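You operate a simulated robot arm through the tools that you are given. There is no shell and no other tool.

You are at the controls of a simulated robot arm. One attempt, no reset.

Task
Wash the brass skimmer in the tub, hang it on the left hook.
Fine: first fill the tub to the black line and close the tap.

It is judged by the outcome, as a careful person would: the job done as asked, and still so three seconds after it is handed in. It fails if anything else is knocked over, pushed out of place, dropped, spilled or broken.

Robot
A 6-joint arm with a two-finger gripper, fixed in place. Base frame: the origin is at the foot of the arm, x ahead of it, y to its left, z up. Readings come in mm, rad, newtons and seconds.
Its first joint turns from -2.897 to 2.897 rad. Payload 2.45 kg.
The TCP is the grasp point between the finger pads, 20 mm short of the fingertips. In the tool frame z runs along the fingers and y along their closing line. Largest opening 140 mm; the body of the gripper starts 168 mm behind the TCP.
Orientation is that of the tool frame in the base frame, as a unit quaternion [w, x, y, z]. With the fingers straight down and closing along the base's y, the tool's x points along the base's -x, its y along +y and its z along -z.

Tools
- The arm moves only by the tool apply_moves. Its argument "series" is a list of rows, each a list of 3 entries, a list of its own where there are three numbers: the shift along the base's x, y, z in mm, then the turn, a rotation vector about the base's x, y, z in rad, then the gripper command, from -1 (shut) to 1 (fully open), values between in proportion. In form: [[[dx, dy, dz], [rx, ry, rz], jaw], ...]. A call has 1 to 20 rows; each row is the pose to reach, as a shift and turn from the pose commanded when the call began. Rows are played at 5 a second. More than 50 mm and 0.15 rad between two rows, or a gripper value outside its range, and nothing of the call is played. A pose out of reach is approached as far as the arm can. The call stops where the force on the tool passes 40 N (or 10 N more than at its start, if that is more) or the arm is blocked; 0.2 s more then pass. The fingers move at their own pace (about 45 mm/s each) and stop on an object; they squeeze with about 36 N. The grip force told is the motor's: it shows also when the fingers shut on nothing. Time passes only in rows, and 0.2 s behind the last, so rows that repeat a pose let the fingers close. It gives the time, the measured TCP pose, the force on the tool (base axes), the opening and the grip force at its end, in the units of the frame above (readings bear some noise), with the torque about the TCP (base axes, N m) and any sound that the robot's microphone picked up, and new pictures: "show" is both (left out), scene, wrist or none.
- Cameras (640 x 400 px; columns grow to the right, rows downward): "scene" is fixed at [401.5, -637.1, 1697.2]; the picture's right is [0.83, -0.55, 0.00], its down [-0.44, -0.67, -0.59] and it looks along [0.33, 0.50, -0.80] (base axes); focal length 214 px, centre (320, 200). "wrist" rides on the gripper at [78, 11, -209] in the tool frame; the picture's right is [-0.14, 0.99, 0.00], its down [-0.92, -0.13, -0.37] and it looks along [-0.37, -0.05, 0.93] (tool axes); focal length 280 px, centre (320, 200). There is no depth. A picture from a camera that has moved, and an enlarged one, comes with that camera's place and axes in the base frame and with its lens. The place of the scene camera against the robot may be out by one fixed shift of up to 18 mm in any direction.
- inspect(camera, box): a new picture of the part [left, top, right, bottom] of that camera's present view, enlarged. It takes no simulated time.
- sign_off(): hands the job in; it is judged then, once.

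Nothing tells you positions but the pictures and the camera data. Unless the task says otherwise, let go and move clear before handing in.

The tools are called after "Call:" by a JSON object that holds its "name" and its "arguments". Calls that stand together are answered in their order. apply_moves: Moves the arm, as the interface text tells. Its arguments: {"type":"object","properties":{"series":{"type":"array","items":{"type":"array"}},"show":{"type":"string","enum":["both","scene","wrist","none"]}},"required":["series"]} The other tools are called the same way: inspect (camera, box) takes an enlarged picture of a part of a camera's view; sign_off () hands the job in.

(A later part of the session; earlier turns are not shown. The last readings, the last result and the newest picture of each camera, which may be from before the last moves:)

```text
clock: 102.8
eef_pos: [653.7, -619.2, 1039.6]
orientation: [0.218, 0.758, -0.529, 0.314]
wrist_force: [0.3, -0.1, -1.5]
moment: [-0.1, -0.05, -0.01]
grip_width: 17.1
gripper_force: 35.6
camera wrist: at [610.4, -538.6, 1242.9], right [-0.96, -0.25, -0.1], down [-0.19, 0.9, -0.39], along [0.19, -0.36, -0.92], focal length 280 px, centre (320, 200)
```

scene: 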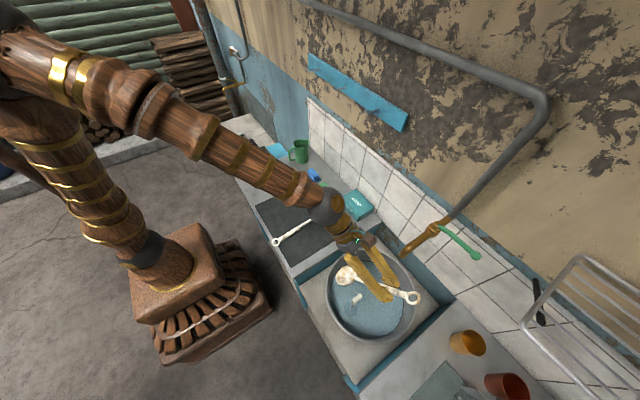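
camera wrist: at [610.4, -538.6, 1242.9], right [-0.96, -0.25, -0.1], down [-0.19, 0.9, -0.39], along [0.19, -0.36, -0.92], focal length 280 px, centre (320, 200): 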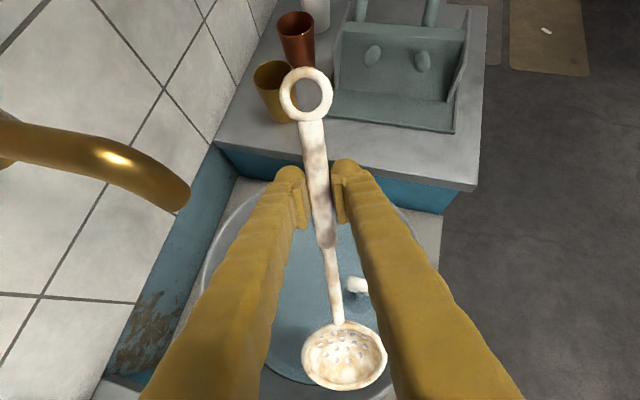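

The spout tip is confirmed at about (734,-582,1082) and the head hangs over the tub, clear of the plug. I'll lower it, shifting slightly towards +x once below the spout.

Call:
{"name": "apply_moves", "arguments": {"series": [[[0, 0, -30], [0, 0, 0], -1], [[0, 0, -60], [0, 0, 0], -1], [[0, 0, -90], [0, 0, 0], -1], [[10, 0, -110], [0, 0, 0], -1], [[20, 0, -125], [0, 0, 0], -1], [[30, 0, -135], [0, 0, 0], -1], [[33, 0, -140], [0, 0, 0], -1], [[33, 0, -140], [0, 0, 0], -1]]}}

Call:
{"name": "inspect", "arguments": {"camera": "scene", "box": [310, 200, 450, 350]}}

```text
clock: 104.6
eef_pos: [688.0, -619.7, 898.8]
orientation: [0.219, 0.757, -0.529, 0.314]
wrist_force: [0.3, -0.2, -0.9]
moment: [-0.08, -0.05, 0.0]
grip_width: 17.3
gripper_force: 36.1
camera wrist: at [645.1, -537.6, 1102.7], right [-0.96, -0.25, -0.1], down [-0.19, 0.9, -0.39], along [0.19, -0.36, -0.92], focal length 280 px, centre (320, 200)
```

scene: 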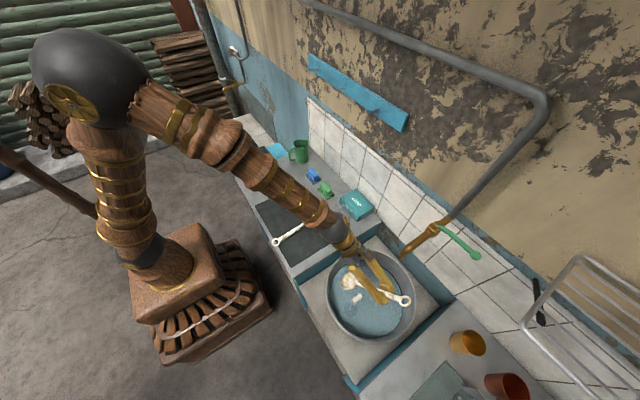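
wrist: 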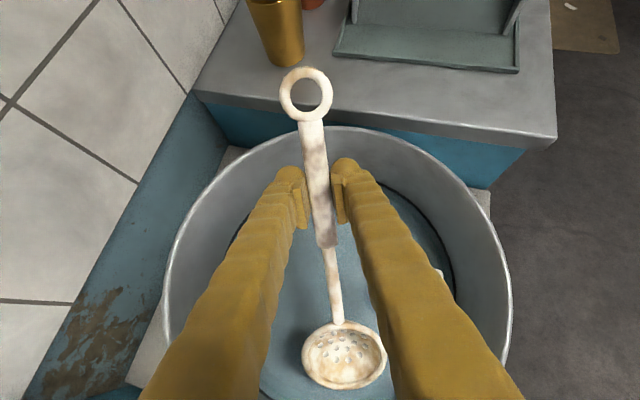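

```text
2.67 times, centred on (380, 275) of scene
camera zoom: at [401.5, -637.1, 1697.2], right [0.83, -0.55, 0.0], down [-0.44, -0.67, -0.59], along [0.33, 0.5, -0.8], focal length 572 px, centre (160, 0)
```

zoom: 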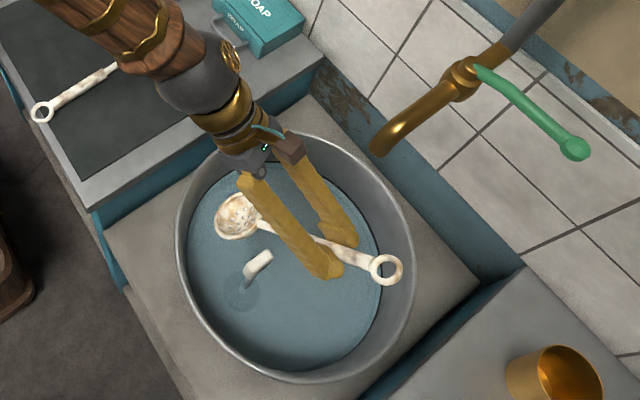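

The head is just over the water and clear of both the plug and the wall. I'll lower it into the water gradually.

Call:
{"name": "apply_moves", "arguments": {"series": [[[0, 0, -8], [0, 0, 0], -1], [[0, 0, -16], [0, 0, 0], -1], [[0, 0, -24], [0, 0, 0], -1], [[0, 0, -30], [0, 0, 0], -1], [[0, 0, -30], [0, 0, 0], -1]]}}

Call:
{"name": "inspect", "arguments": {"camera": "scene", "box": [310, 220, 430, 340]}}

Call:
{"name": "inspect", "arguments": {"camera": "wrist", "box": [260, 280, 420, 400]}}

```text
clock: 105.8
eef_pos: [688.1, -618.8, 870.7]
orientation: [0.218, 0.757, -0.529, 0.315]
wrist_force: [-0.7, -0.6, -2.1]
moment: [-0.1, -0.03, -0.01]
grip_width: 17.0
gripper_force: 36.4
camera wrist: at [644.1, -536.7, 1073.0], right [-0.96, -0.25, -0.1], down [-0.19, 0.9, -0.39], along [0.19, -0.36, -0.92], focal length 280 px, centre (320, 200)
```

scene: 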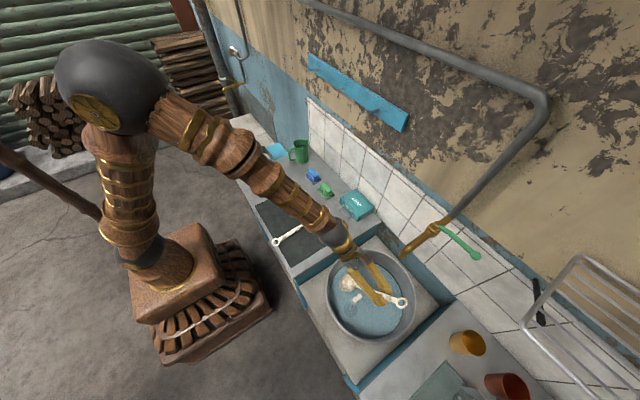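
wrist: 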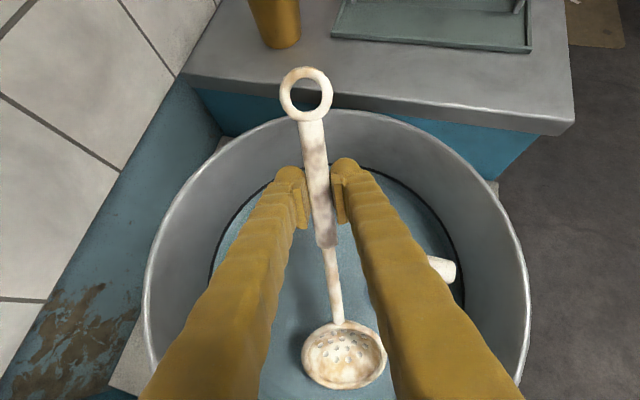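

```text
3.33 times, centred on (370, 280) of scene
camera zoom: at [401.5, -637.1, 1697.2], right [0.83, -0.55, 0.0], down [-0.44, -0.67, -0.59], along [0.33, 0.5, -0.8], focal length 715 px, centre (153, -67)
```

zoom: 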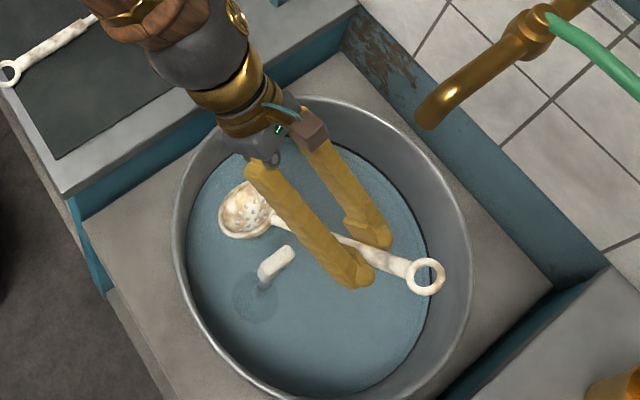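

```text
3.33 times, centred on (340, 340) of wrist
camera zoom: at [644.1, -536.7, 1073.0], right [-0.96, -0.25, -0.1], down [-0.19, 0.9, -0.39], along [0.19, -0.36, -0.92], focal length 935 px, centre (253, -267)
```

zoom: 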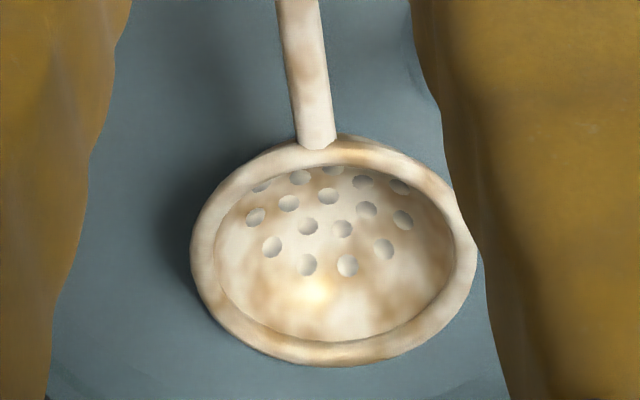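

It doesn't touch the water yet, so the surface is lower than I estimated. I'll lower further, watching the force.

Call:
{"name": "apply_moves", "arguments": {"series": [[[0, 0, -8], [0, 0, 0], -1], [[0, 0, -16], [0, 0, 0], -1], [[0, 0, -24], [0, 0, 0], -1], [[0, 0, -24], [0, 0, 0], -1]], "show": "none"}}

Call:
{"name": "inspect", "arguments": {"camera": "scene", "box": [310, 220, 430, 340]}}

Call:
{"name": "inspect", "arguments": {"camera": "wrist", "box": [220, 250, 460, 400]}}

```text
clock: 106.8
eef_pos: [688.8, -617.7, 845.2]
orientation: [0.218, 0.758, -0.528, 0.314]
wrist_force: [-0.1, -1.3, -0.3]
moment: [-0.13, -0.03, -0.02]
grip_width: 17.1
gripper_force: 35.6
```

```text
3.33 times, centred on (370, 280) of scene
camera zoom: at [401.5, -637.1, 1697.2], right [0.83, -0.55, 0.0], down [-0.44, -0.67, -0.59], along [0.33, 0.5, -0.8], focal length 715 px, centre (153, -67)
```

zoom: 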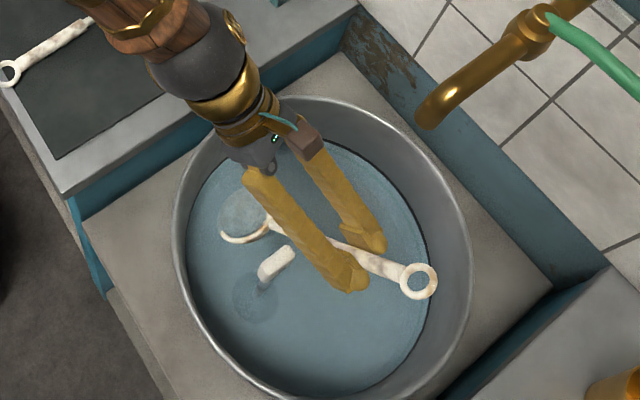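

```text
2.67 times, centred on (340, 325) of wrist
camera zoom: at [644.6, -536.4, 1048.5], right [-0.96, -0.25, -0.1], down [-0.19, 0.9, -0.39], along [0.19, -0.36, -0.92], focal length 748 px, centre (267, -133)
```

zoom: 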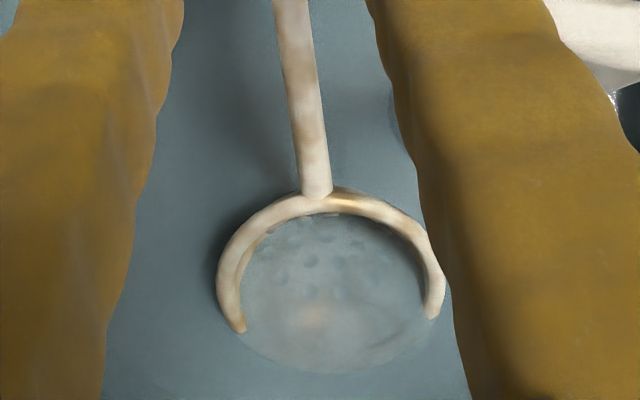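

The head is now half in the water, so the surface is at about z≈692. I'll lower to submerge the head fully.

Call:
{"name": "apply_moves", "arguments": {"series": [[[0, 0, -8], [0, 0, 0], -1], [[0, 0, -16], [0, 0, 0], -1], [[0, 0, -24], [0, 0, 0], -1], [[0, 0, -32], [0, 0, 0], -1], [[0, 0, -38], [0, 0, 0], -1], [[0, 0, -38], [0, 0, 0], -1]], "show": "none"}}

Call:
{"name": "inspect", "arguments": {"camera": "scene", "box": [310, 220, 430, 340]}}

Call:
{"name": "inspect", "arguments": {"camera": "wrist", "box": [220, 250, 460, 400]}}

```text
clock: 108.2
eef_pos: [687.5, -619.2, 807.3]
orientation: [0.219, 0.757, -0.529, 0.315]
wrist_force: [0.1, -0.8, 5.2]
moment: [0.48, 0.18, -0.02]
grip_width: 17.3
gripper_force: 35.8
```

```text
3.33 times, centred on (370, 280) of scene
camera zoom: at [401.5, -637.1, 1697.2], right [0.83, -0.55, 0.0], down [-0.44, -0.67, -0.59], along [0.33, 0.5, -0.8], focal length 715 px, centre (153, -67)
```

zoom: 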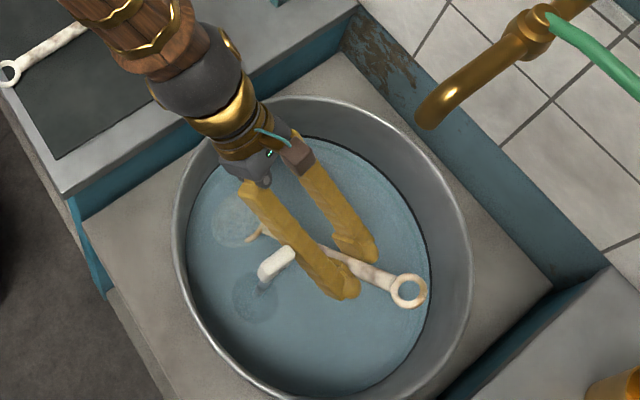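

```text
2.67 times, centred on (340, 325) of wrist
camera zoom: at [644.0, -537.2, 1010.2], right [-0.96, -0.25, -0.1], down [-0.19, 0.9, -0.39], along [0.19, -0.36, -0.92], focal length 748 px, centre (267, -133)
```

zoom: 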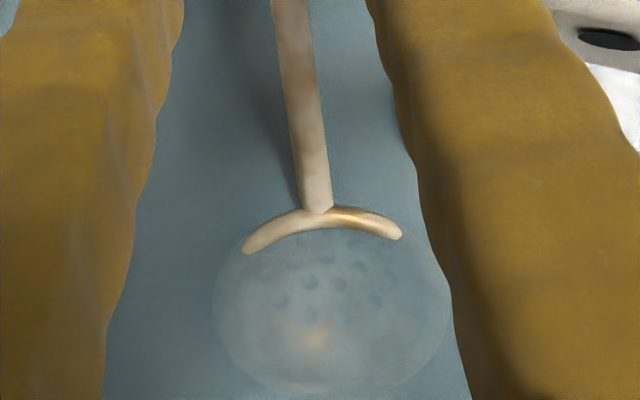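

The head is nearly under and just brushing the floor. I'll flatten the angle slightly so that the whole bowl goes under.

Call:
{"name": "apply_moves", "arguments": {"series": [[[1, 0, 5], [0, 0, 0], -1], [[3, -7, -3], [0.066, 0.024, 0], -1], [[5, -14, -12], [0.132, 0.048, 0], -1], [[7, -20, -22], [0.197, 0.072, 0], -1], [[7, -20, -24], [0.197, 0.072, 0], -1]]}}

Call:
{"name": "inspect", "arguments": {"camera": "scene", "box": [310, 220, 430, 340]}}

Call:
{"name": "inspect", "arguments": {"camera": "wrist", "box": [220, 250, 460, 400]}}

```text
clock: 109.4
eef_pos: [694.3, -640.7, 782.3]
orientation: [0.161, 0.786, -0.549, 0.233]
wrist_force: [0.0, 0.1, -1.7]
moment: [-0.12, -0.03, -0.02]
grip_width: 17.1
gripper_force: 35.7
camera wrist: at [665.6, -600.2, 1000.9], right [-0.97, -0.23, -0.08], down [-0.22, 0.96, -0.19], along [0.12, -0.17, -0.98], focal length 280 px, centre (320, 200)
```

scene: 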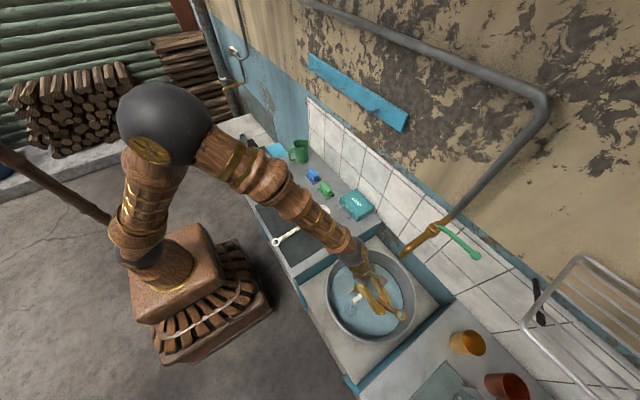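
wrist: 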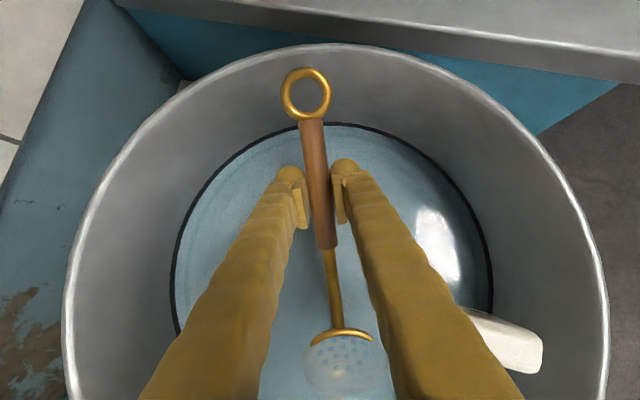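

```text
3.33 times, centred on (370, 280) of scene
camera zoom: at [401.5, -637.1, 1697.2], right [0.83, -0.55, 0.0], down [-0.44, -0.67, -0.59], along [0.33, 0.5, -0.8], focal length 715 px, centre (153, -67)
```

zoom: 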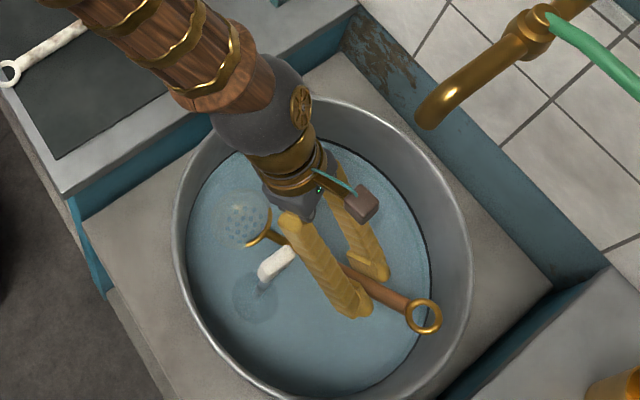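

```text
2.67 times, centred on (340, 325) of wrist
camera zoom: at [665.6, -600.2, 1000.9], right [-0.97, -0.23, -0.08], down [-0.22, 0.96, -0.19], along [0.12, -0.17, -0.98], focal length 748 px, centre (267, -133)
```

zoom: 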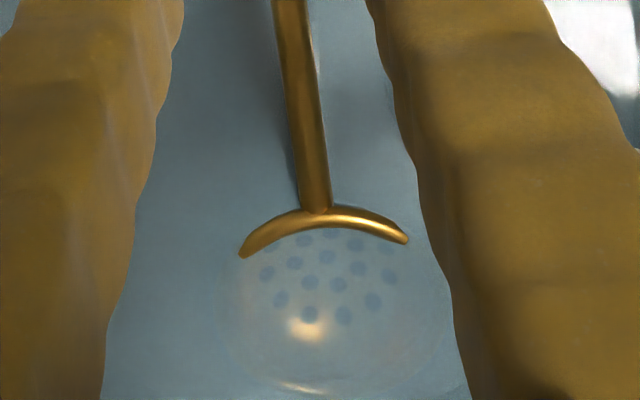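

The scale has come off and the skimmer is now shiny brass, so it is washed. I'll lift out by retracing the same path, pausing over the tub to let it drip.

Call:
{"name": "apply_moves", "arguments": {"series": [[[-2, 5, 10], [-0.05, -0.018, 0], -1], [[-4, 11, 20], [-0.11, -0.04, 0], -1], [[-6, 17, 30], [-0.16, -0.058, 0], -1], [[-7, 21, 45], [-0.197, -0.072, 0], -1], [[-7, 21, 75], [-0.197, -0.072, 0], -1], [[-10, 21, 105], [-0.197, -0.072, 0], -1], [[-18, 21, 125], [-0.197, -0.072, 0], -1], [[-28, 21, 145], [-0.197, -0.072, 0], -1], [[-39, 21, 165], [-0.197, -0.072, 0], -1], [[-39, 21, 175], [-0.197, -0.072, 0], -1], [[-39, 21, 175], [-0.197, -0.072, 0], -1], [[-39, 21, 175], [-0.197, -0.072, 0], -1], [[-39, 21, 175], [-0.197, -0.072, 0], -1], [[-39, 21, 175], [-0.197, -0.072, 0], -1], [[-39, 21, 175], [-0.197, -0.072, 0], -1], [[-39, 21, 175], [-0.197, -0.072, 0], -1], [[-39, 21, 175], [-0.197, -0.072, 0], -1], [[-39, 21, 175], [-0.197, -0.072, 0], -1]]}}

Call:
{"name": "inspect", "arguments": {"camera": "scene", "box": [310, 200, 450, 340]}}

Call:
{"name": "inspect", "arguments": {"camera": "wrist", "box": [220, 40, 460, 400]}}

```text
clock: 113.2
eef_pos: [654.8, -615.9, 958.3]
orientation: [0.218, 0.758, -0.529, 0.314]
wrist_force: [0.4, -0.3, -1.3]
moment: [-0.09, -0.02, 0.04]
grip_width: 17.2
gripper_force: 36.2
camera wrist: at [610.9, -535.8, 1161.7], right [-0.96, -0.25, -0.1], down [-0.19, 0.9, -0.39], along [0.19, -0.36, -0.92], focal length 280 px, centre (320, 200)
```

scene: 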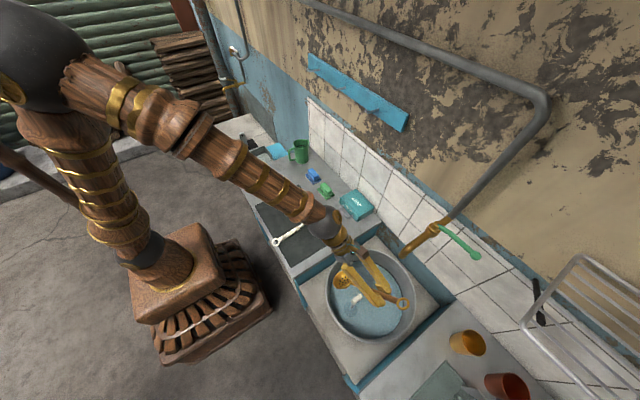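
wrist: 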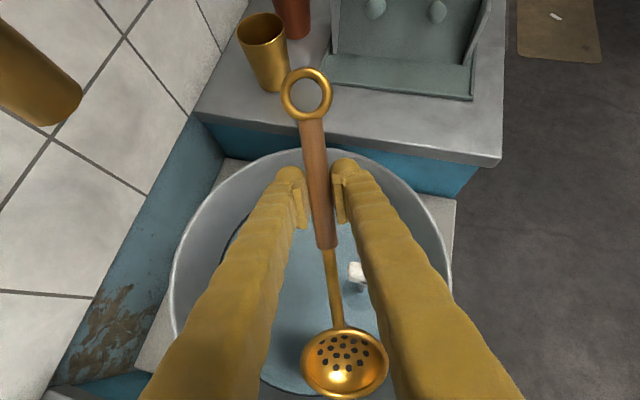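

```text
2.86 times, centred on (380, 270) of scene
camera zoom: at [401.5, -637.1, 1697.2], right [0.83, -0.55, 0.0], down [-0.44, -0.67, -0.59], along [0.33, 0.5, -0.8], focal length 613 px, centre (149, 0)
```

zoom: 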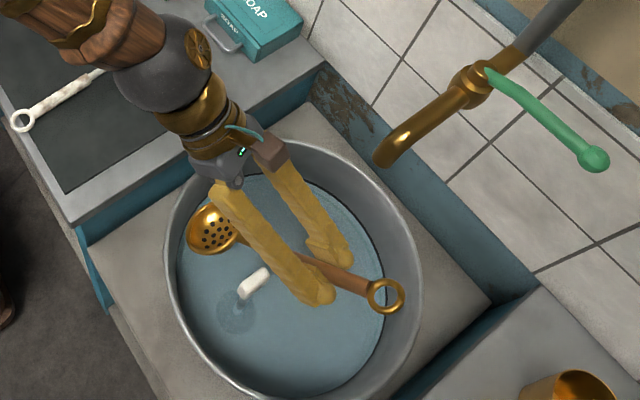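

```text
1.11 times, centred on (340, 220) of wrist
camera zoom: at [610.9, -535.8, 1161.7], right [-0.96, -0.25, -0.1], down [-0.19, 0.9, -0.39], along [0.19, -0.36, -0.92], focal length 312 px, centre (298, 178)
```

zoom: 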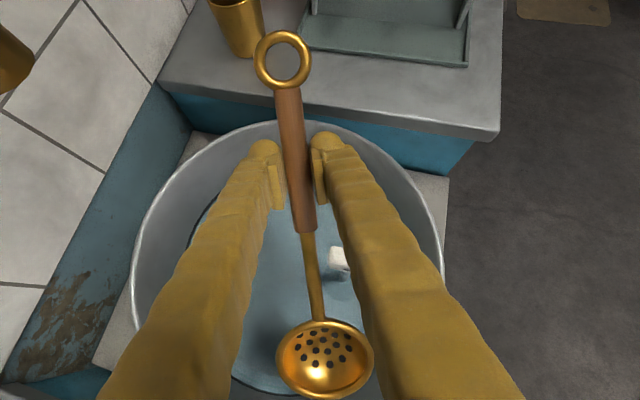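

Clean brass, with the water, plug and tap undisturbed. Next I'll carry it up and over towards the hook board, turning it so that the fingers face the wall.

Call:
{"name": "apply_moves", "arguments": {"series": [[[-5, 15, 35], [0, 0, 0], -1], [[-10, 35, 70], [0, 0, 0.05], -1], [[-10, 60, 105], [0, 0, 0.12], -1], [[-8, 90, 135], [0, 0, 0.2], -1], [[-3, 125, 150], [0, 0, 0.3], -1], [[5, 162, 160], [0, 0, 0.4], -1], [[18, 198, 165], [0, 0, 0.5], -1], [[32, 234, 170], [0, 0, 0.6], -1], [[46, 270, 175], [0, 0, 0.7], -1], [[60, 306, 180], [0, 0, 0.8], -1], [[75, 342, 185], [0, 0, 0.88], -1], [[90, 378, 190], [0, 0, 0.93], -1], [[105, 414, 192], [0, 0, 0.93], -1], [[120, 450, 192], [0, 0, 0.93], -1], [[135, 486, 192], [0, 0, 0.93], -1], [[135, 486, 192], [0, 0, 0.93], -1]]}}

```text
clock: 116.6
eef_pos: [786.1, -133.0, 1151.7]
orientation: [0.054, 0.914, -0.132, 0.38]
wrist_force: [0.5, 0.1, -1.6]
moment: [-0.02, -0.06, -0.01]
grip_width: 17.3
gripper_force: 36.1
out of reach, approached as far as the arm can: row 10, 11, 12
camera wrist: at [692.4, -118.8, 1356.0], right [-0.37, -0.92, -0.1], down [-0.84, 0.38, -0.39], along [0.4, -0.06, -0.92], focal length 280 px, centre (320, 200)
```

scene: 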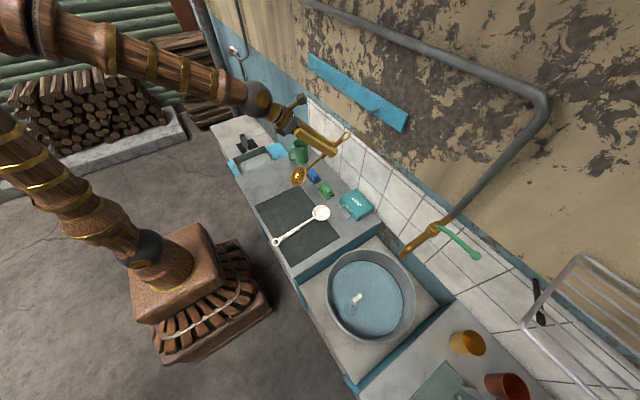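
wrist: 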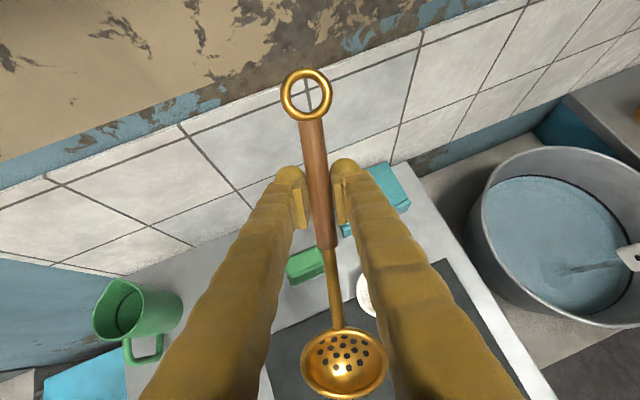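

The pose is good: the tool tilts 44° and faces the wall. I'll raise the fingers to nearly horizontal so that the skimmer hangs vertically and the camera faces the hooks, keeping below hook height.

Call:
{"name": "apply_moves", "arguments": {"series": [[[9, 0, 2], [-0.033, -0.112, 0], -1], [[18, 0, 4], [-0.066, -0.224, 0], -1], [[27, 0, 6], [-0.099, -0.336, 0], -1], [[36, 0, 8], [-0.132, -0.448, 0], -1], [[45, 0, 10], [-0.164, -0.56, 0], -1], [[55, 0, 12], [-0.197, -0.672, 0], -1], [[55, 0, 12], [-0.197, -0.672, 0], -1]]}}

```text
clock: 118.2
eef_pos: [844.3, -131.7, 1160.0]
orientation: [0.099, 0.728, -0.109, 0.67]
wrist_force: [0.8, -0.8, -1.9]
moment: [-0.03, 0.01, 0.0]
grip_width: 17.5
gripper_force: 35.6
out of reach, approached as far as the arm can: row 1, 2, 3
camera wrist: at [646.4, -84.9, 1256.3], right [-0.3, -0.94, -0.14], down [-0.39, 0.25, -0.89], along [0.87, -0.21, -0.44], focal length 280 px, centre (320, 200)
```

scene: 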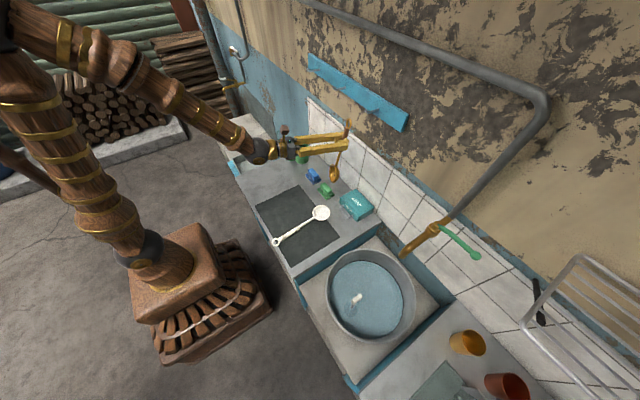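
wrist: 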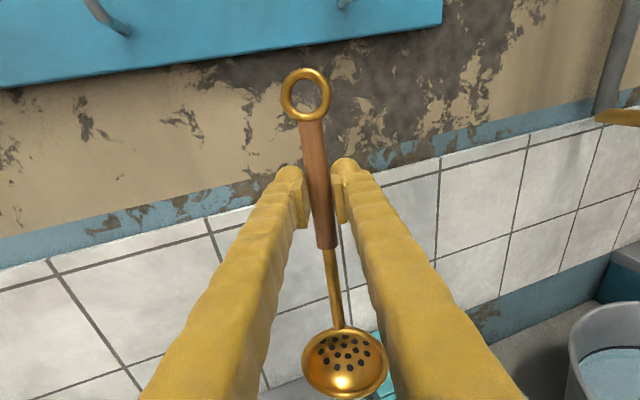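

I can now see the board's lower edge and two of the pegs. I'll shift left towards the left hook, keeping the ring beneath the board.

Call:
{"name": "apply_moves", "arguments": {"series": [[[0, 40, 0], [0, 0, 0], -1], [[0, 80, 0], [0, 0, 0], -1], [[-5, 120, 0], [0, 0, 0], -1], [[-10, 160, 0], [0, 0, 0], -1], [[-15, 200, 5], [0, 0, 0], -1], [[-15, 225, 10], [0, 0, 0], -1], [[-15, 225, 10], [0, 0, 0], -1]]}}

```text
clock: 119.8
eef_pos: [829.4, 94.1, 1173.4]
orientation: [0.096, 0.728, -0.106, 0.67]
wrist_force: [-1.0, 0.4, -0.4]
moment: [0.01, -0.01, -0.02]
grip_width: 17.2
gripper_force: 36.3
camera wrist: at [631.9, 139.4, 1269.2], right [-0.29, -0.95, -0.14], down [-0.39, 0.25, -0.89], along [0.87, -0.2, -0.44], focal length 280 px, centre (320, 200)
```

scene: 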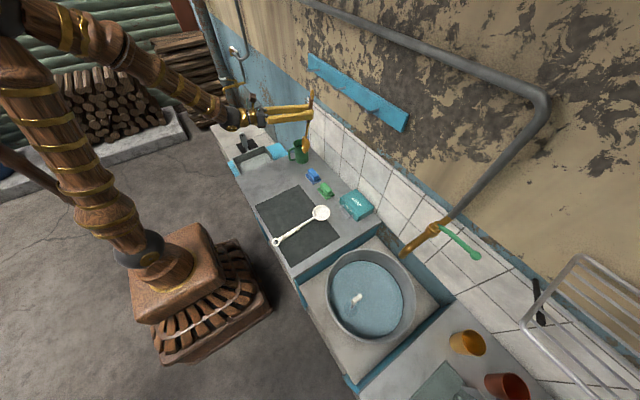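
wrist: 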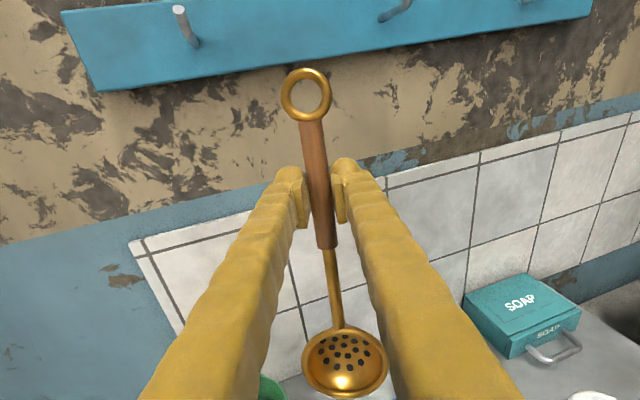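

Call:
{"name": "inspect", "arguments": {"camera": "wrist", "box": [60, 0, 260, 100]}}

Call:
{"name": "inspect", "arguments": {"camera": "scene", "box": [280, 40, 360, 160]}}

```text
3.20 times, centred on (160, 50) of wrist
camera zoom: at [631.9, 139.4, 1269.2], right [-0.29, -0.95, -0.14], down [-0.39, 0.25, -0.89], along [0.87, -0.2, -0.44], focal length 897 px, centre (832, 680)
```

zoom: 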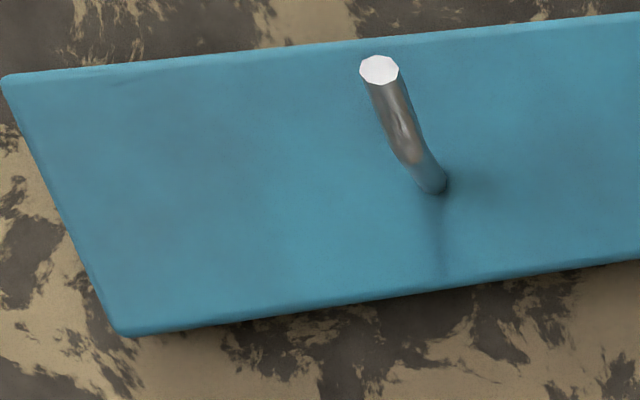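

```text
3.33 times, centred on (320, 100) of scene
camera zoom: at [401.5, -637.1, 1697.2], right [0.83, -0.55, 0.0], down [-0.44, -0.67, -0.59], along [0.33, 0.5, -0.8], focal length 715 px, centre (320, 533)
```

zoom: 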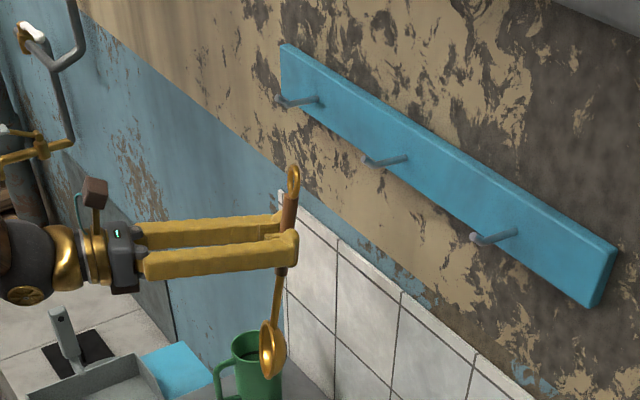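

From two views, the left hook's base is at about (930,160,1298) and its upturned tip at about (878,160,1314). My ring is at about (849,88,1246). I'll move sideways beneath and then rise in front of the tip for a visual check.

Call:
{"name": "apply_moves", "arguments": {"series": [[[-1, 36, 0], [0, 0, 0], -1], [[-3, 72, 0], [0, 0, 0], -1], [[-4, 72, 25], [0, 0, 0], -1], [[-4, 72, 45], [0, 0, 0], -1], [[-4, 72, 60], [0, 0, 0], -1], [[-4, 72, 60], [0, 0, 0], -1]]}}

Call:
{"name": "inspect", "arguments": {"camera": "wrist", "box": [220, 20, 400, 160]}}

Call:
{"name": "inspect", "arguments": {"camera": "scene", "box": [270, 40, 350, 120]}}

```text
clock: 121.2
eef_pos: [827.7, 166.4, 1231.5]
orientation: [0.096, 0.729, -0.107, 0.669]
wrist_force: [0.8, 0.6, -1.0]
moment: [0.0, 0.03, -0.02]
grip_width: 16.6
gripper_force: 36.2
camera wrist: at [629.0, 211.4, 1327.1], right [-0.29, -0.95, -0.14], down [-0.39, 0.25, -0.89], along [0.87, -0.2, -0.44], focal length 280 px, centre (320, 200)
```

scene: 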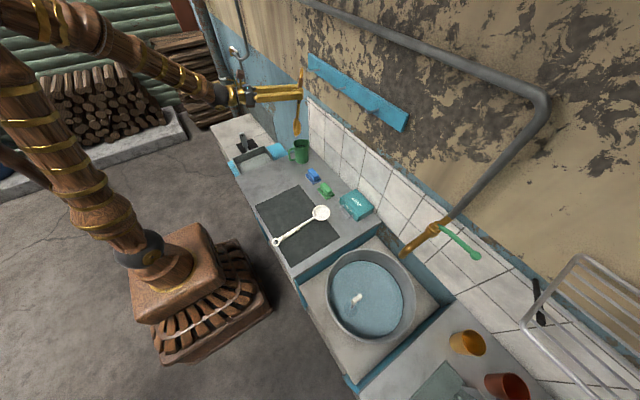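
wrist: 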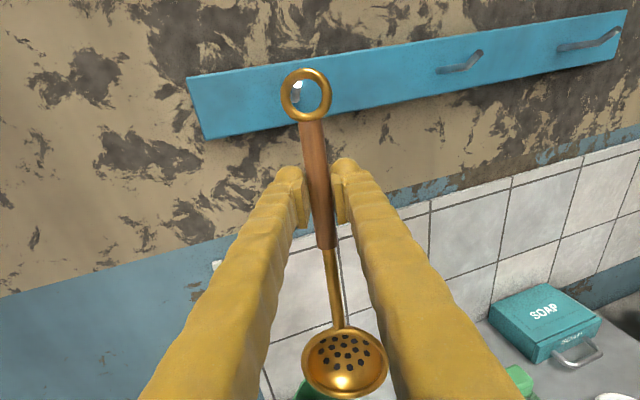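

```text
2.86 times, centred on (310, 90) of wrist
camera zoom: at [629.0, 211.4, 1327.1], right [-0.29, -0.95, -0.14], down [-0.39, 0.25, -0.89], along [0.87, -0.2, -0.44], focal length 801 px, centre (349, 514)
```

zoom: 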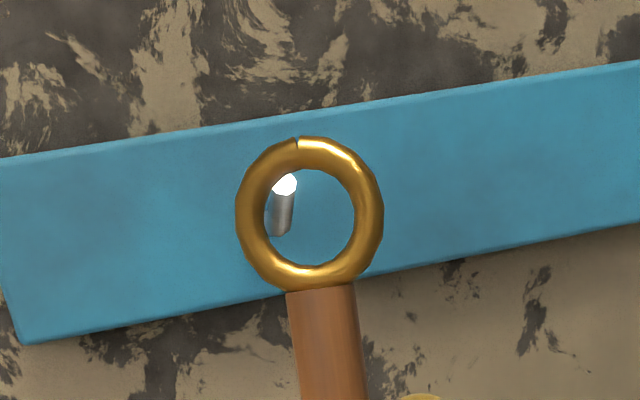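

```text
5.00 times, centred on (310, 80) of scene
camera zoom: at [401.5, -637.1, 1697.2], right [0.83, -0.55, 0.0], down [-0.44, -0.67, -0.59], along [0.33, 0.5, -0.8], focal length 1072 px, centre (370, 800)
```

zoom: 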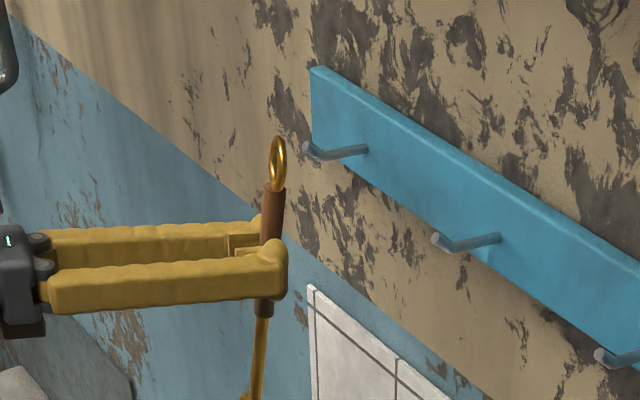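

The hook tip shows right through the ring. I'll raise about 9 mm, trim y slightly, and move forward until the ring is just at the tip.

Call:
{"name": "apply_moves", "arguments": {"series": [[[0, -1, 4], [0, 0, 0], -1], [[0, -2.5, 9], [0, 0, 0], -1], [[6, -2.5, 9], [0, 0, 0], -1], [[12, -2.5, 9], [0, 0, 0], -1], [[18, -2.5, 9], [0, 0, 0], -1], [[18, -2.5, 9], [0, 0, 0], -1]]}}

Call:
{"name": "inspect", "arguments": {"camera": "wrist", "box": [220, 20, 400, 160]}}

Call:
{"name": "inspect", "arguments": {"camera": "scene", "box": [280, 50, 340, 110]}}

```text
clock: 122.6
eef_pos: [843.7, 162.3, 1242.6]
orientation: [0.096, 0.729, -0.106, 0.67]
wrist_force: [0.0, 0.3, -0.8]
moment: [-0.01, 0.0, 0.0]
grip_width: 17.4
gripper_force: 35.8
camera wrist: at [646.7, 207.4, 1337.9], right [-0.29, -0.95, -0.14], down [-0.39, 0.25, -0.89], along [0.87, -0.2, -0.44], focal length 280 px, centre (320, 200)
```

scene: 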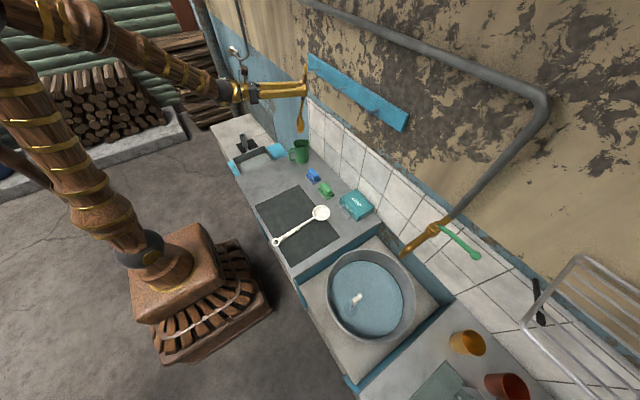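
wrist: 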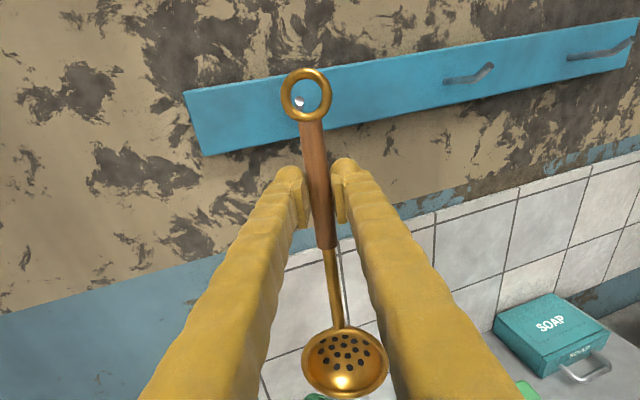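

```text
2.86 times, centred on (310, 90) of wrist
camera zoom: at [646.7, 207.4, 1337.9], right [-0.29, -0.95, -0.14], down [-0.39, 0.25, -0.89], along [0.87, -0.2, -0.44], focal length 801 px, centre (349, 514)
```

zoom: 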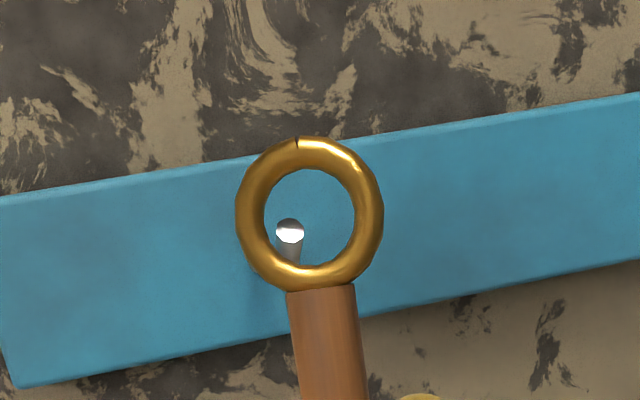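

```text
6.67 times, centred on (310, 80) of scene
camera zoom: at [401.5, -637.1, 1697.2], right [0.83, -0.55, 0.0], down [-0.44, -0.67, -0.59], along [0.33, 0.5, -0.8], focal length 1430 px, centre (387, 1000)
```

zoom: 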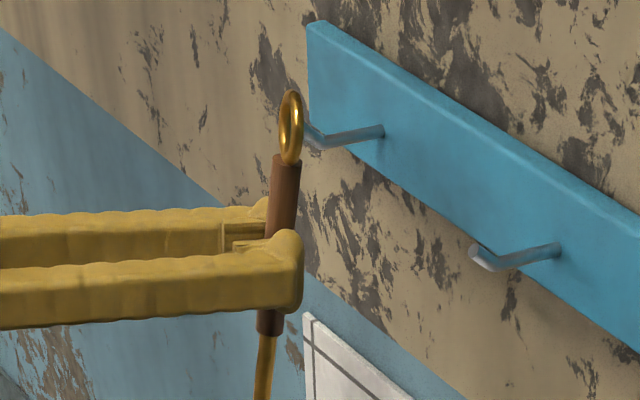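

The tip is inside the ring opening, slightly left of and below centre. I'll slide the ring forward over the upturned tip, following the hook downwards as it goes.

Call:
{"name": "apply_moves", "arguments": {"series": [[[4, 1, 0], [0, 0, 0], -1], [[8, 2, 0], [0, 0, 0], -1], [[13, 2, -0.5], [0, 0, 0], -1], [[18, 2, -3], [0, 0, 0], -1], [[24, 2, -6.5], [0, 0, 0], -1], [[24, 2, -6.5], [0, 0, 0], -1]]}}

Call:
{"name": "inspect", "arguments": {"camera": "wrist", "box": [220, 20, 400, 160]}}

Call:
{"name": "inspect", "arguments": {"camera": "scene", "box": [280, 50, 340, 110]}}

```text
clock: 124.0
eef_pos: [869.3, 165.2, 1235.7]
orientation: [0.095, 0.729, -0.105, 0.669]
wrist_force: [-3.3, 2.0, -9.1]
moment: [-0.09, -0.14, -0.01]
grip_width: 16.3
gripper_force: 35.5
camera wrist: at [671.5, 209.8, 1331.0], right [-0.29, -0.95, -0.14], down [-0.39, 0.25, -0.89], along [0.87, -0.2, -0.44], focal length 280 px, centre (320, 200)
```

scene: 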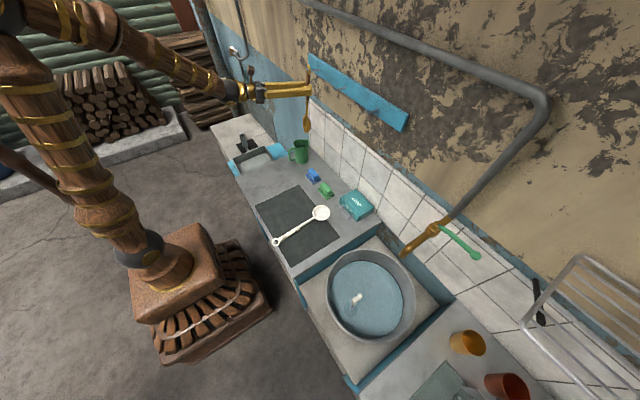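
wrist: 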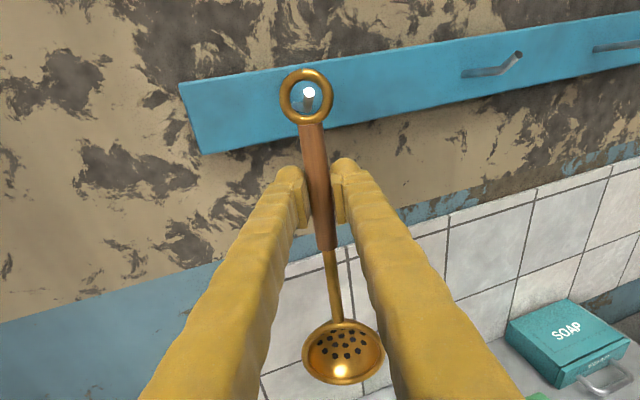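

```text
2.86 times, centred on (310, 90) of wrist
camera zoom: at [671.5, 209.8, 1331.0], right [-0.29, -0.95, -0.14], down [-0.39, 0.25, -0.89], along [0.87, -0.2, -0.44], focal length 801 px, centre (349, 514)
```

zoom: 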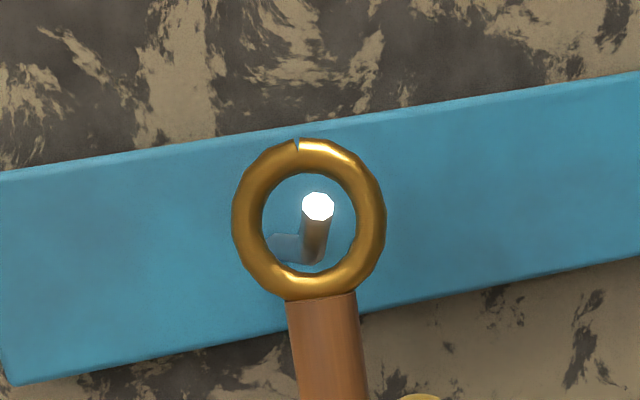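

```text
6.67 times, centred on (310, 80) of scene
camera zoom: at [401.5, -637.1, 1697.2], right [0.83, -0.55, 0.0], down [-0.44, -0.67, -0.59], along [0.33, 0.5, -0.8], focal length 1430 px, centre (387, 1000)
```

zoom: 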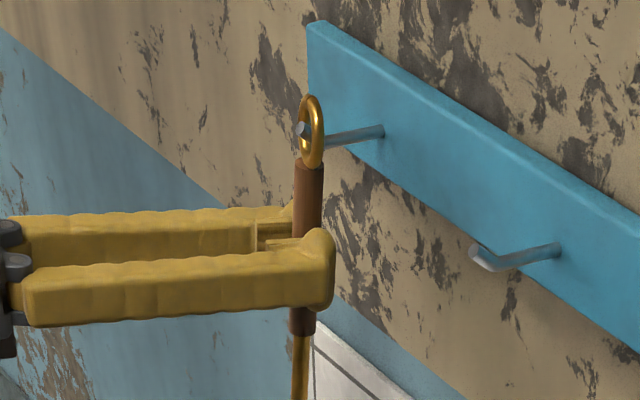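

The ring is over the tip, and its lower inner edge presses lightly on the bend, so it's a bit high. I'll drop about 5 mm and continue forward along the peg.

Call:
{"name": "apply_moves", "arguments": {"series": [[[0, 0, -3], [0, 0, 0], -1], [[2, 0, -6], [0, 0, 0], -1], [[6, 0, -9], [0, 0, 0], -1], [[10, 0, -12], [0, 0, 0], -1], [[14, 0, -14], [0, 0, 0], -1], [[14, 0, -14], [0, 0, 0], -1]]}}

Call:
{"name": "inspect", "arguments": {"camera": "wrist", "box": [220, 20, 400, 160]}}

Call:
{"name": "inspect", "arguments": {"camera": "scene", "box": [280, 50, 340, 110]}}

```text
clock: 125.4
eef_pos: [881.8, 165.3, 1220.8]
orientation: [0.095, 0.729, -0.105, 0.67]
wrist_force: [0.3, -0.2, -0.4]
moment: [0.01, 0.03, 0.02]
grip_width: 16.4
gripper_force: 35.8
camera wrist: at [684.1, 209.2, 1316.7], right [-0.29, -0.95, -0.14], down [-0.39, 0.25, -0.89], along [0.87, -0.2, -0.44], focal length 280 px, centre (320, 200)
```

scene: 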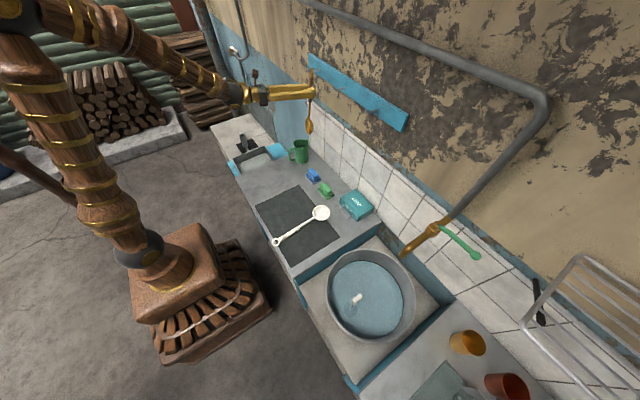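
wrist: 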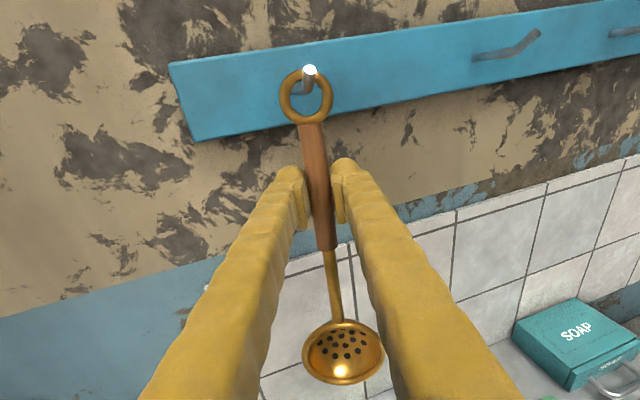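

```text
2.86 times, centred on (310, 90) of wrist
camera zoom: at [684.1, 209.2, 1316.7], right [-0.29, -0.95, -0.14], down [-0.39, 0.25, -0.89], along [0.87, -0.2, -0.44], focal length 801 px, centre (349, 514)
```

zoom: 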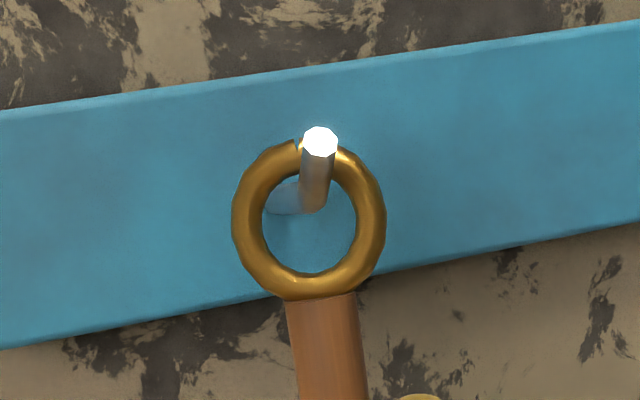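

```text
6.67 times, centred on (310, 80) of scene
camera zoom: at [401.5, -637.1, 1697.2], right [0.83, -0.55, 0.0], down [-0.44, -0.67, -0.59], along [0.33, 0.5, -0.8], focal length 1430 px, centre (387, 1000)
```

zoom: 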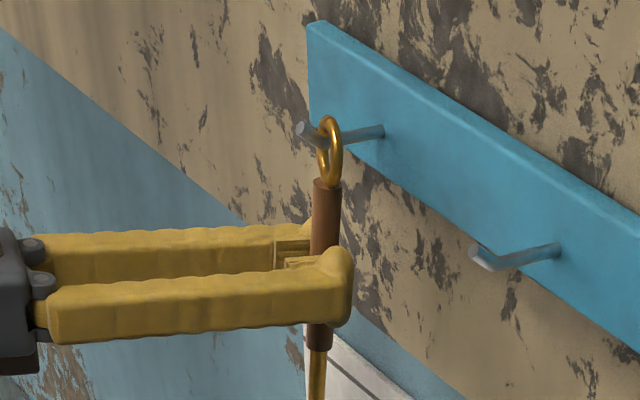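

The ring is on the peg behind the upturned tip. I'll move in a few more millimetres and lower until the peg takes the weight.

Call:
{"name": "apply_moves", "arguments": {"series": [[[2, 0, -1], [0, 0, 0], -1], [[4, 0, -2], [0, 0, 0], -1], [[4, 0, -3.5], [0, 0, 0], -1], [[4, 0, -5], [0, 0, 0], -1], [[4, 0, -5], [0, 0, 0], -1]], "show": "none"}}

Call:
{"name": "inspect", "arguments": {"camera": "wrist", "box": [220, 20, 400, 160]}}

Call:
{"name": "inspect", "arguments": {"camera": "scene", "box": [280, 50, 340, 110]}}

```text
clock: 126.6
eef_pos: [886.3, 162.9, 1217.5]
orientation: [0.095, 0.728, -0.106, 0.67]
wrist_force: [5.0, 0.3, 29.4]
moment: [-0.05, 0.09, 0.03]
grip_width: 15.7
gripper_force: 36.3
```

```text
2.86 times, centred on (310, 90) of wrist
camera zoom: at [688.6, 208.4, 1313.2], right [-0.29, -0.95, -0.14], down [-0.39, 0.25, -0.89], along [0.87, -0.2, -0.44], focal length 801 px, centre (349, 514)
```

zoom: 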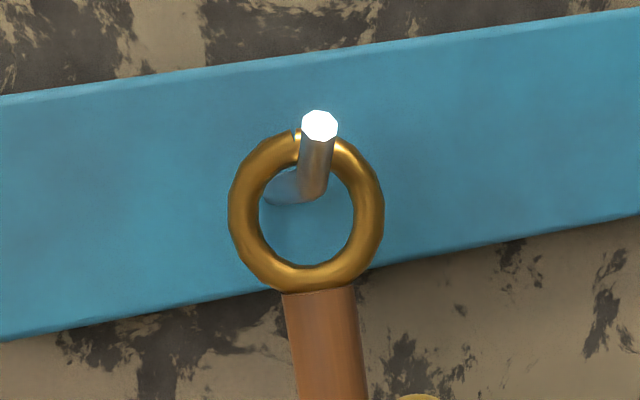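

```text
6.67 times, centred on (310, 80) of scene
camera zoom: at [401.5, -637.1, 1697.2], right [0.83, -0.55, 0.0], down [-0.44, -0.67, -0.59], along [0.33, 0.5, -0.8], focal length 1430 px, centre (387, 1000)
```

zoom: 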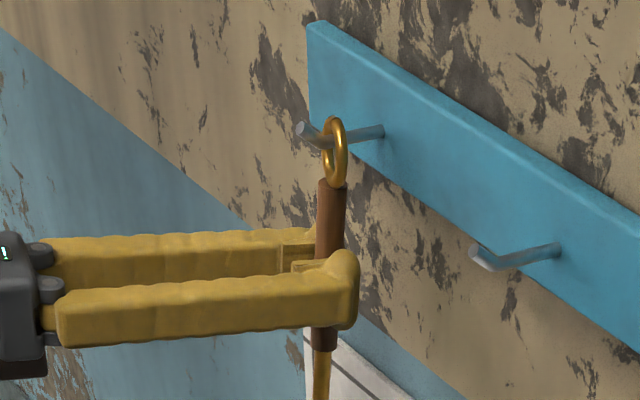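

The peg now carries the ring, with upward force. I'll ease up 2 mm to relieve the load and open the fingers gently.

Call:
{"name": "apply_moves", "arguments": {"series": [[[4, 0, -3.5], [0, 0, 0], -1]], "show": "none"}}

```text
clock: 127.0
eef_pos: [889.7, 162.5, 1214.4]
orientation: [0.096, 0.729, -0.107, 0.67]
wrist_force: [-3.9, -2.0, 31.0]
moment: [0.19, -0.63, -0.03]
grip_width: 14.5
gripper_force: 35.7
```

That row was relative to the new pose, so it went a little further down instead. I'll bring it back up by 5 mm.

Call:
{"name": "apply_moves", "arguments": {"series": [[[-1, 0, 2.5], [0, 0, 0], -1], [[-2, 0, 5], [0, 0, 0], -1], [[-2, 0, 5], [0, 0, 0], -1]], "show": "both"}}

Call:
{"name": "inspect", "arguments": {"camera": "wrist", "box": [220, 20, 420, 260]}}

Call:
{"name": "inspect", "arguments": {"camera": "scene", "box": [280, 50, 340, 140]}}

```text
clock: 127.8
eef_pos: [886.5, 163.0, 1216.5]
orientation: [0.095, 0.73, -0.106, 0.669]
wrist_force: [-0.1, 0.6, -0.2]
moment: [-0.03, 0.0, -0.01]
grip_width: 14.3
gripper_force: 35.5
camera wrist: at [690.5, 209.3, 1312.8], right [-0.29, -0.95, -0.14], down [-0.39, 0.25, -0.89], along [0.87, -0.2, -0.44], focal length 280 px, centre (320, 200)
```

scene: 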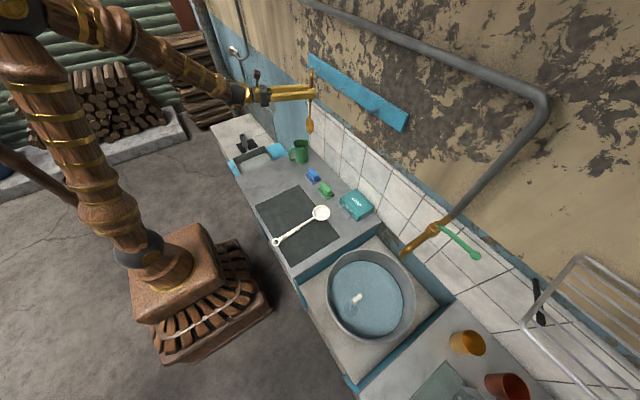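
wrist: 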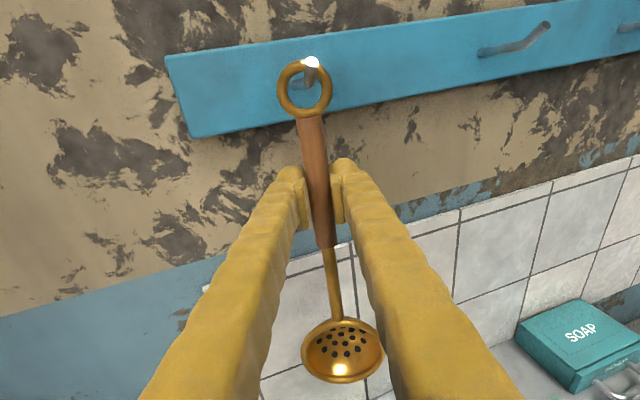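

```text
1.67 times, centred on (320, 140) of wrist
camera zoom: at [690.5, 209.3, 1312.8], right [-0.29, -0.95, -0.14], down [-0.39, 0.25, -0.89], along [0.87, -0.2, -0.44], focal length 467 px, centre (320, 300)
```

zoom: 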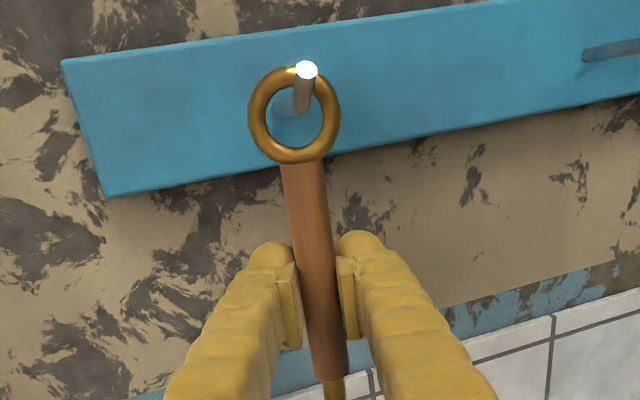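

```text
4.44 times, centred on (310, 95) of scene
camera zoom: at [401.5, -637.1, 1697.2], right [0.83, -0.55, 0.0], down [-0.44, -0.67, -0.59], along [0.33, 0.5, -0.8], focal length 953 px, centre (364, 667)
```

zoom: 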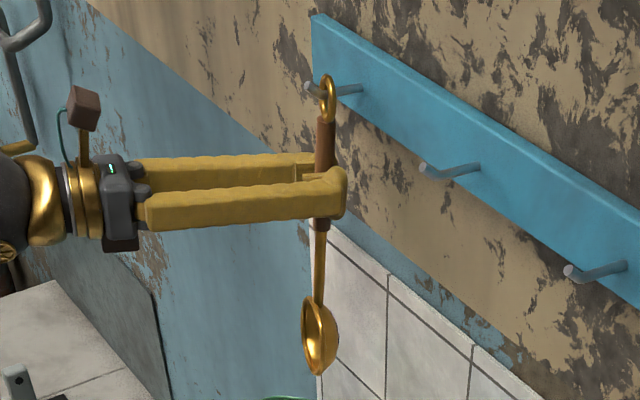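

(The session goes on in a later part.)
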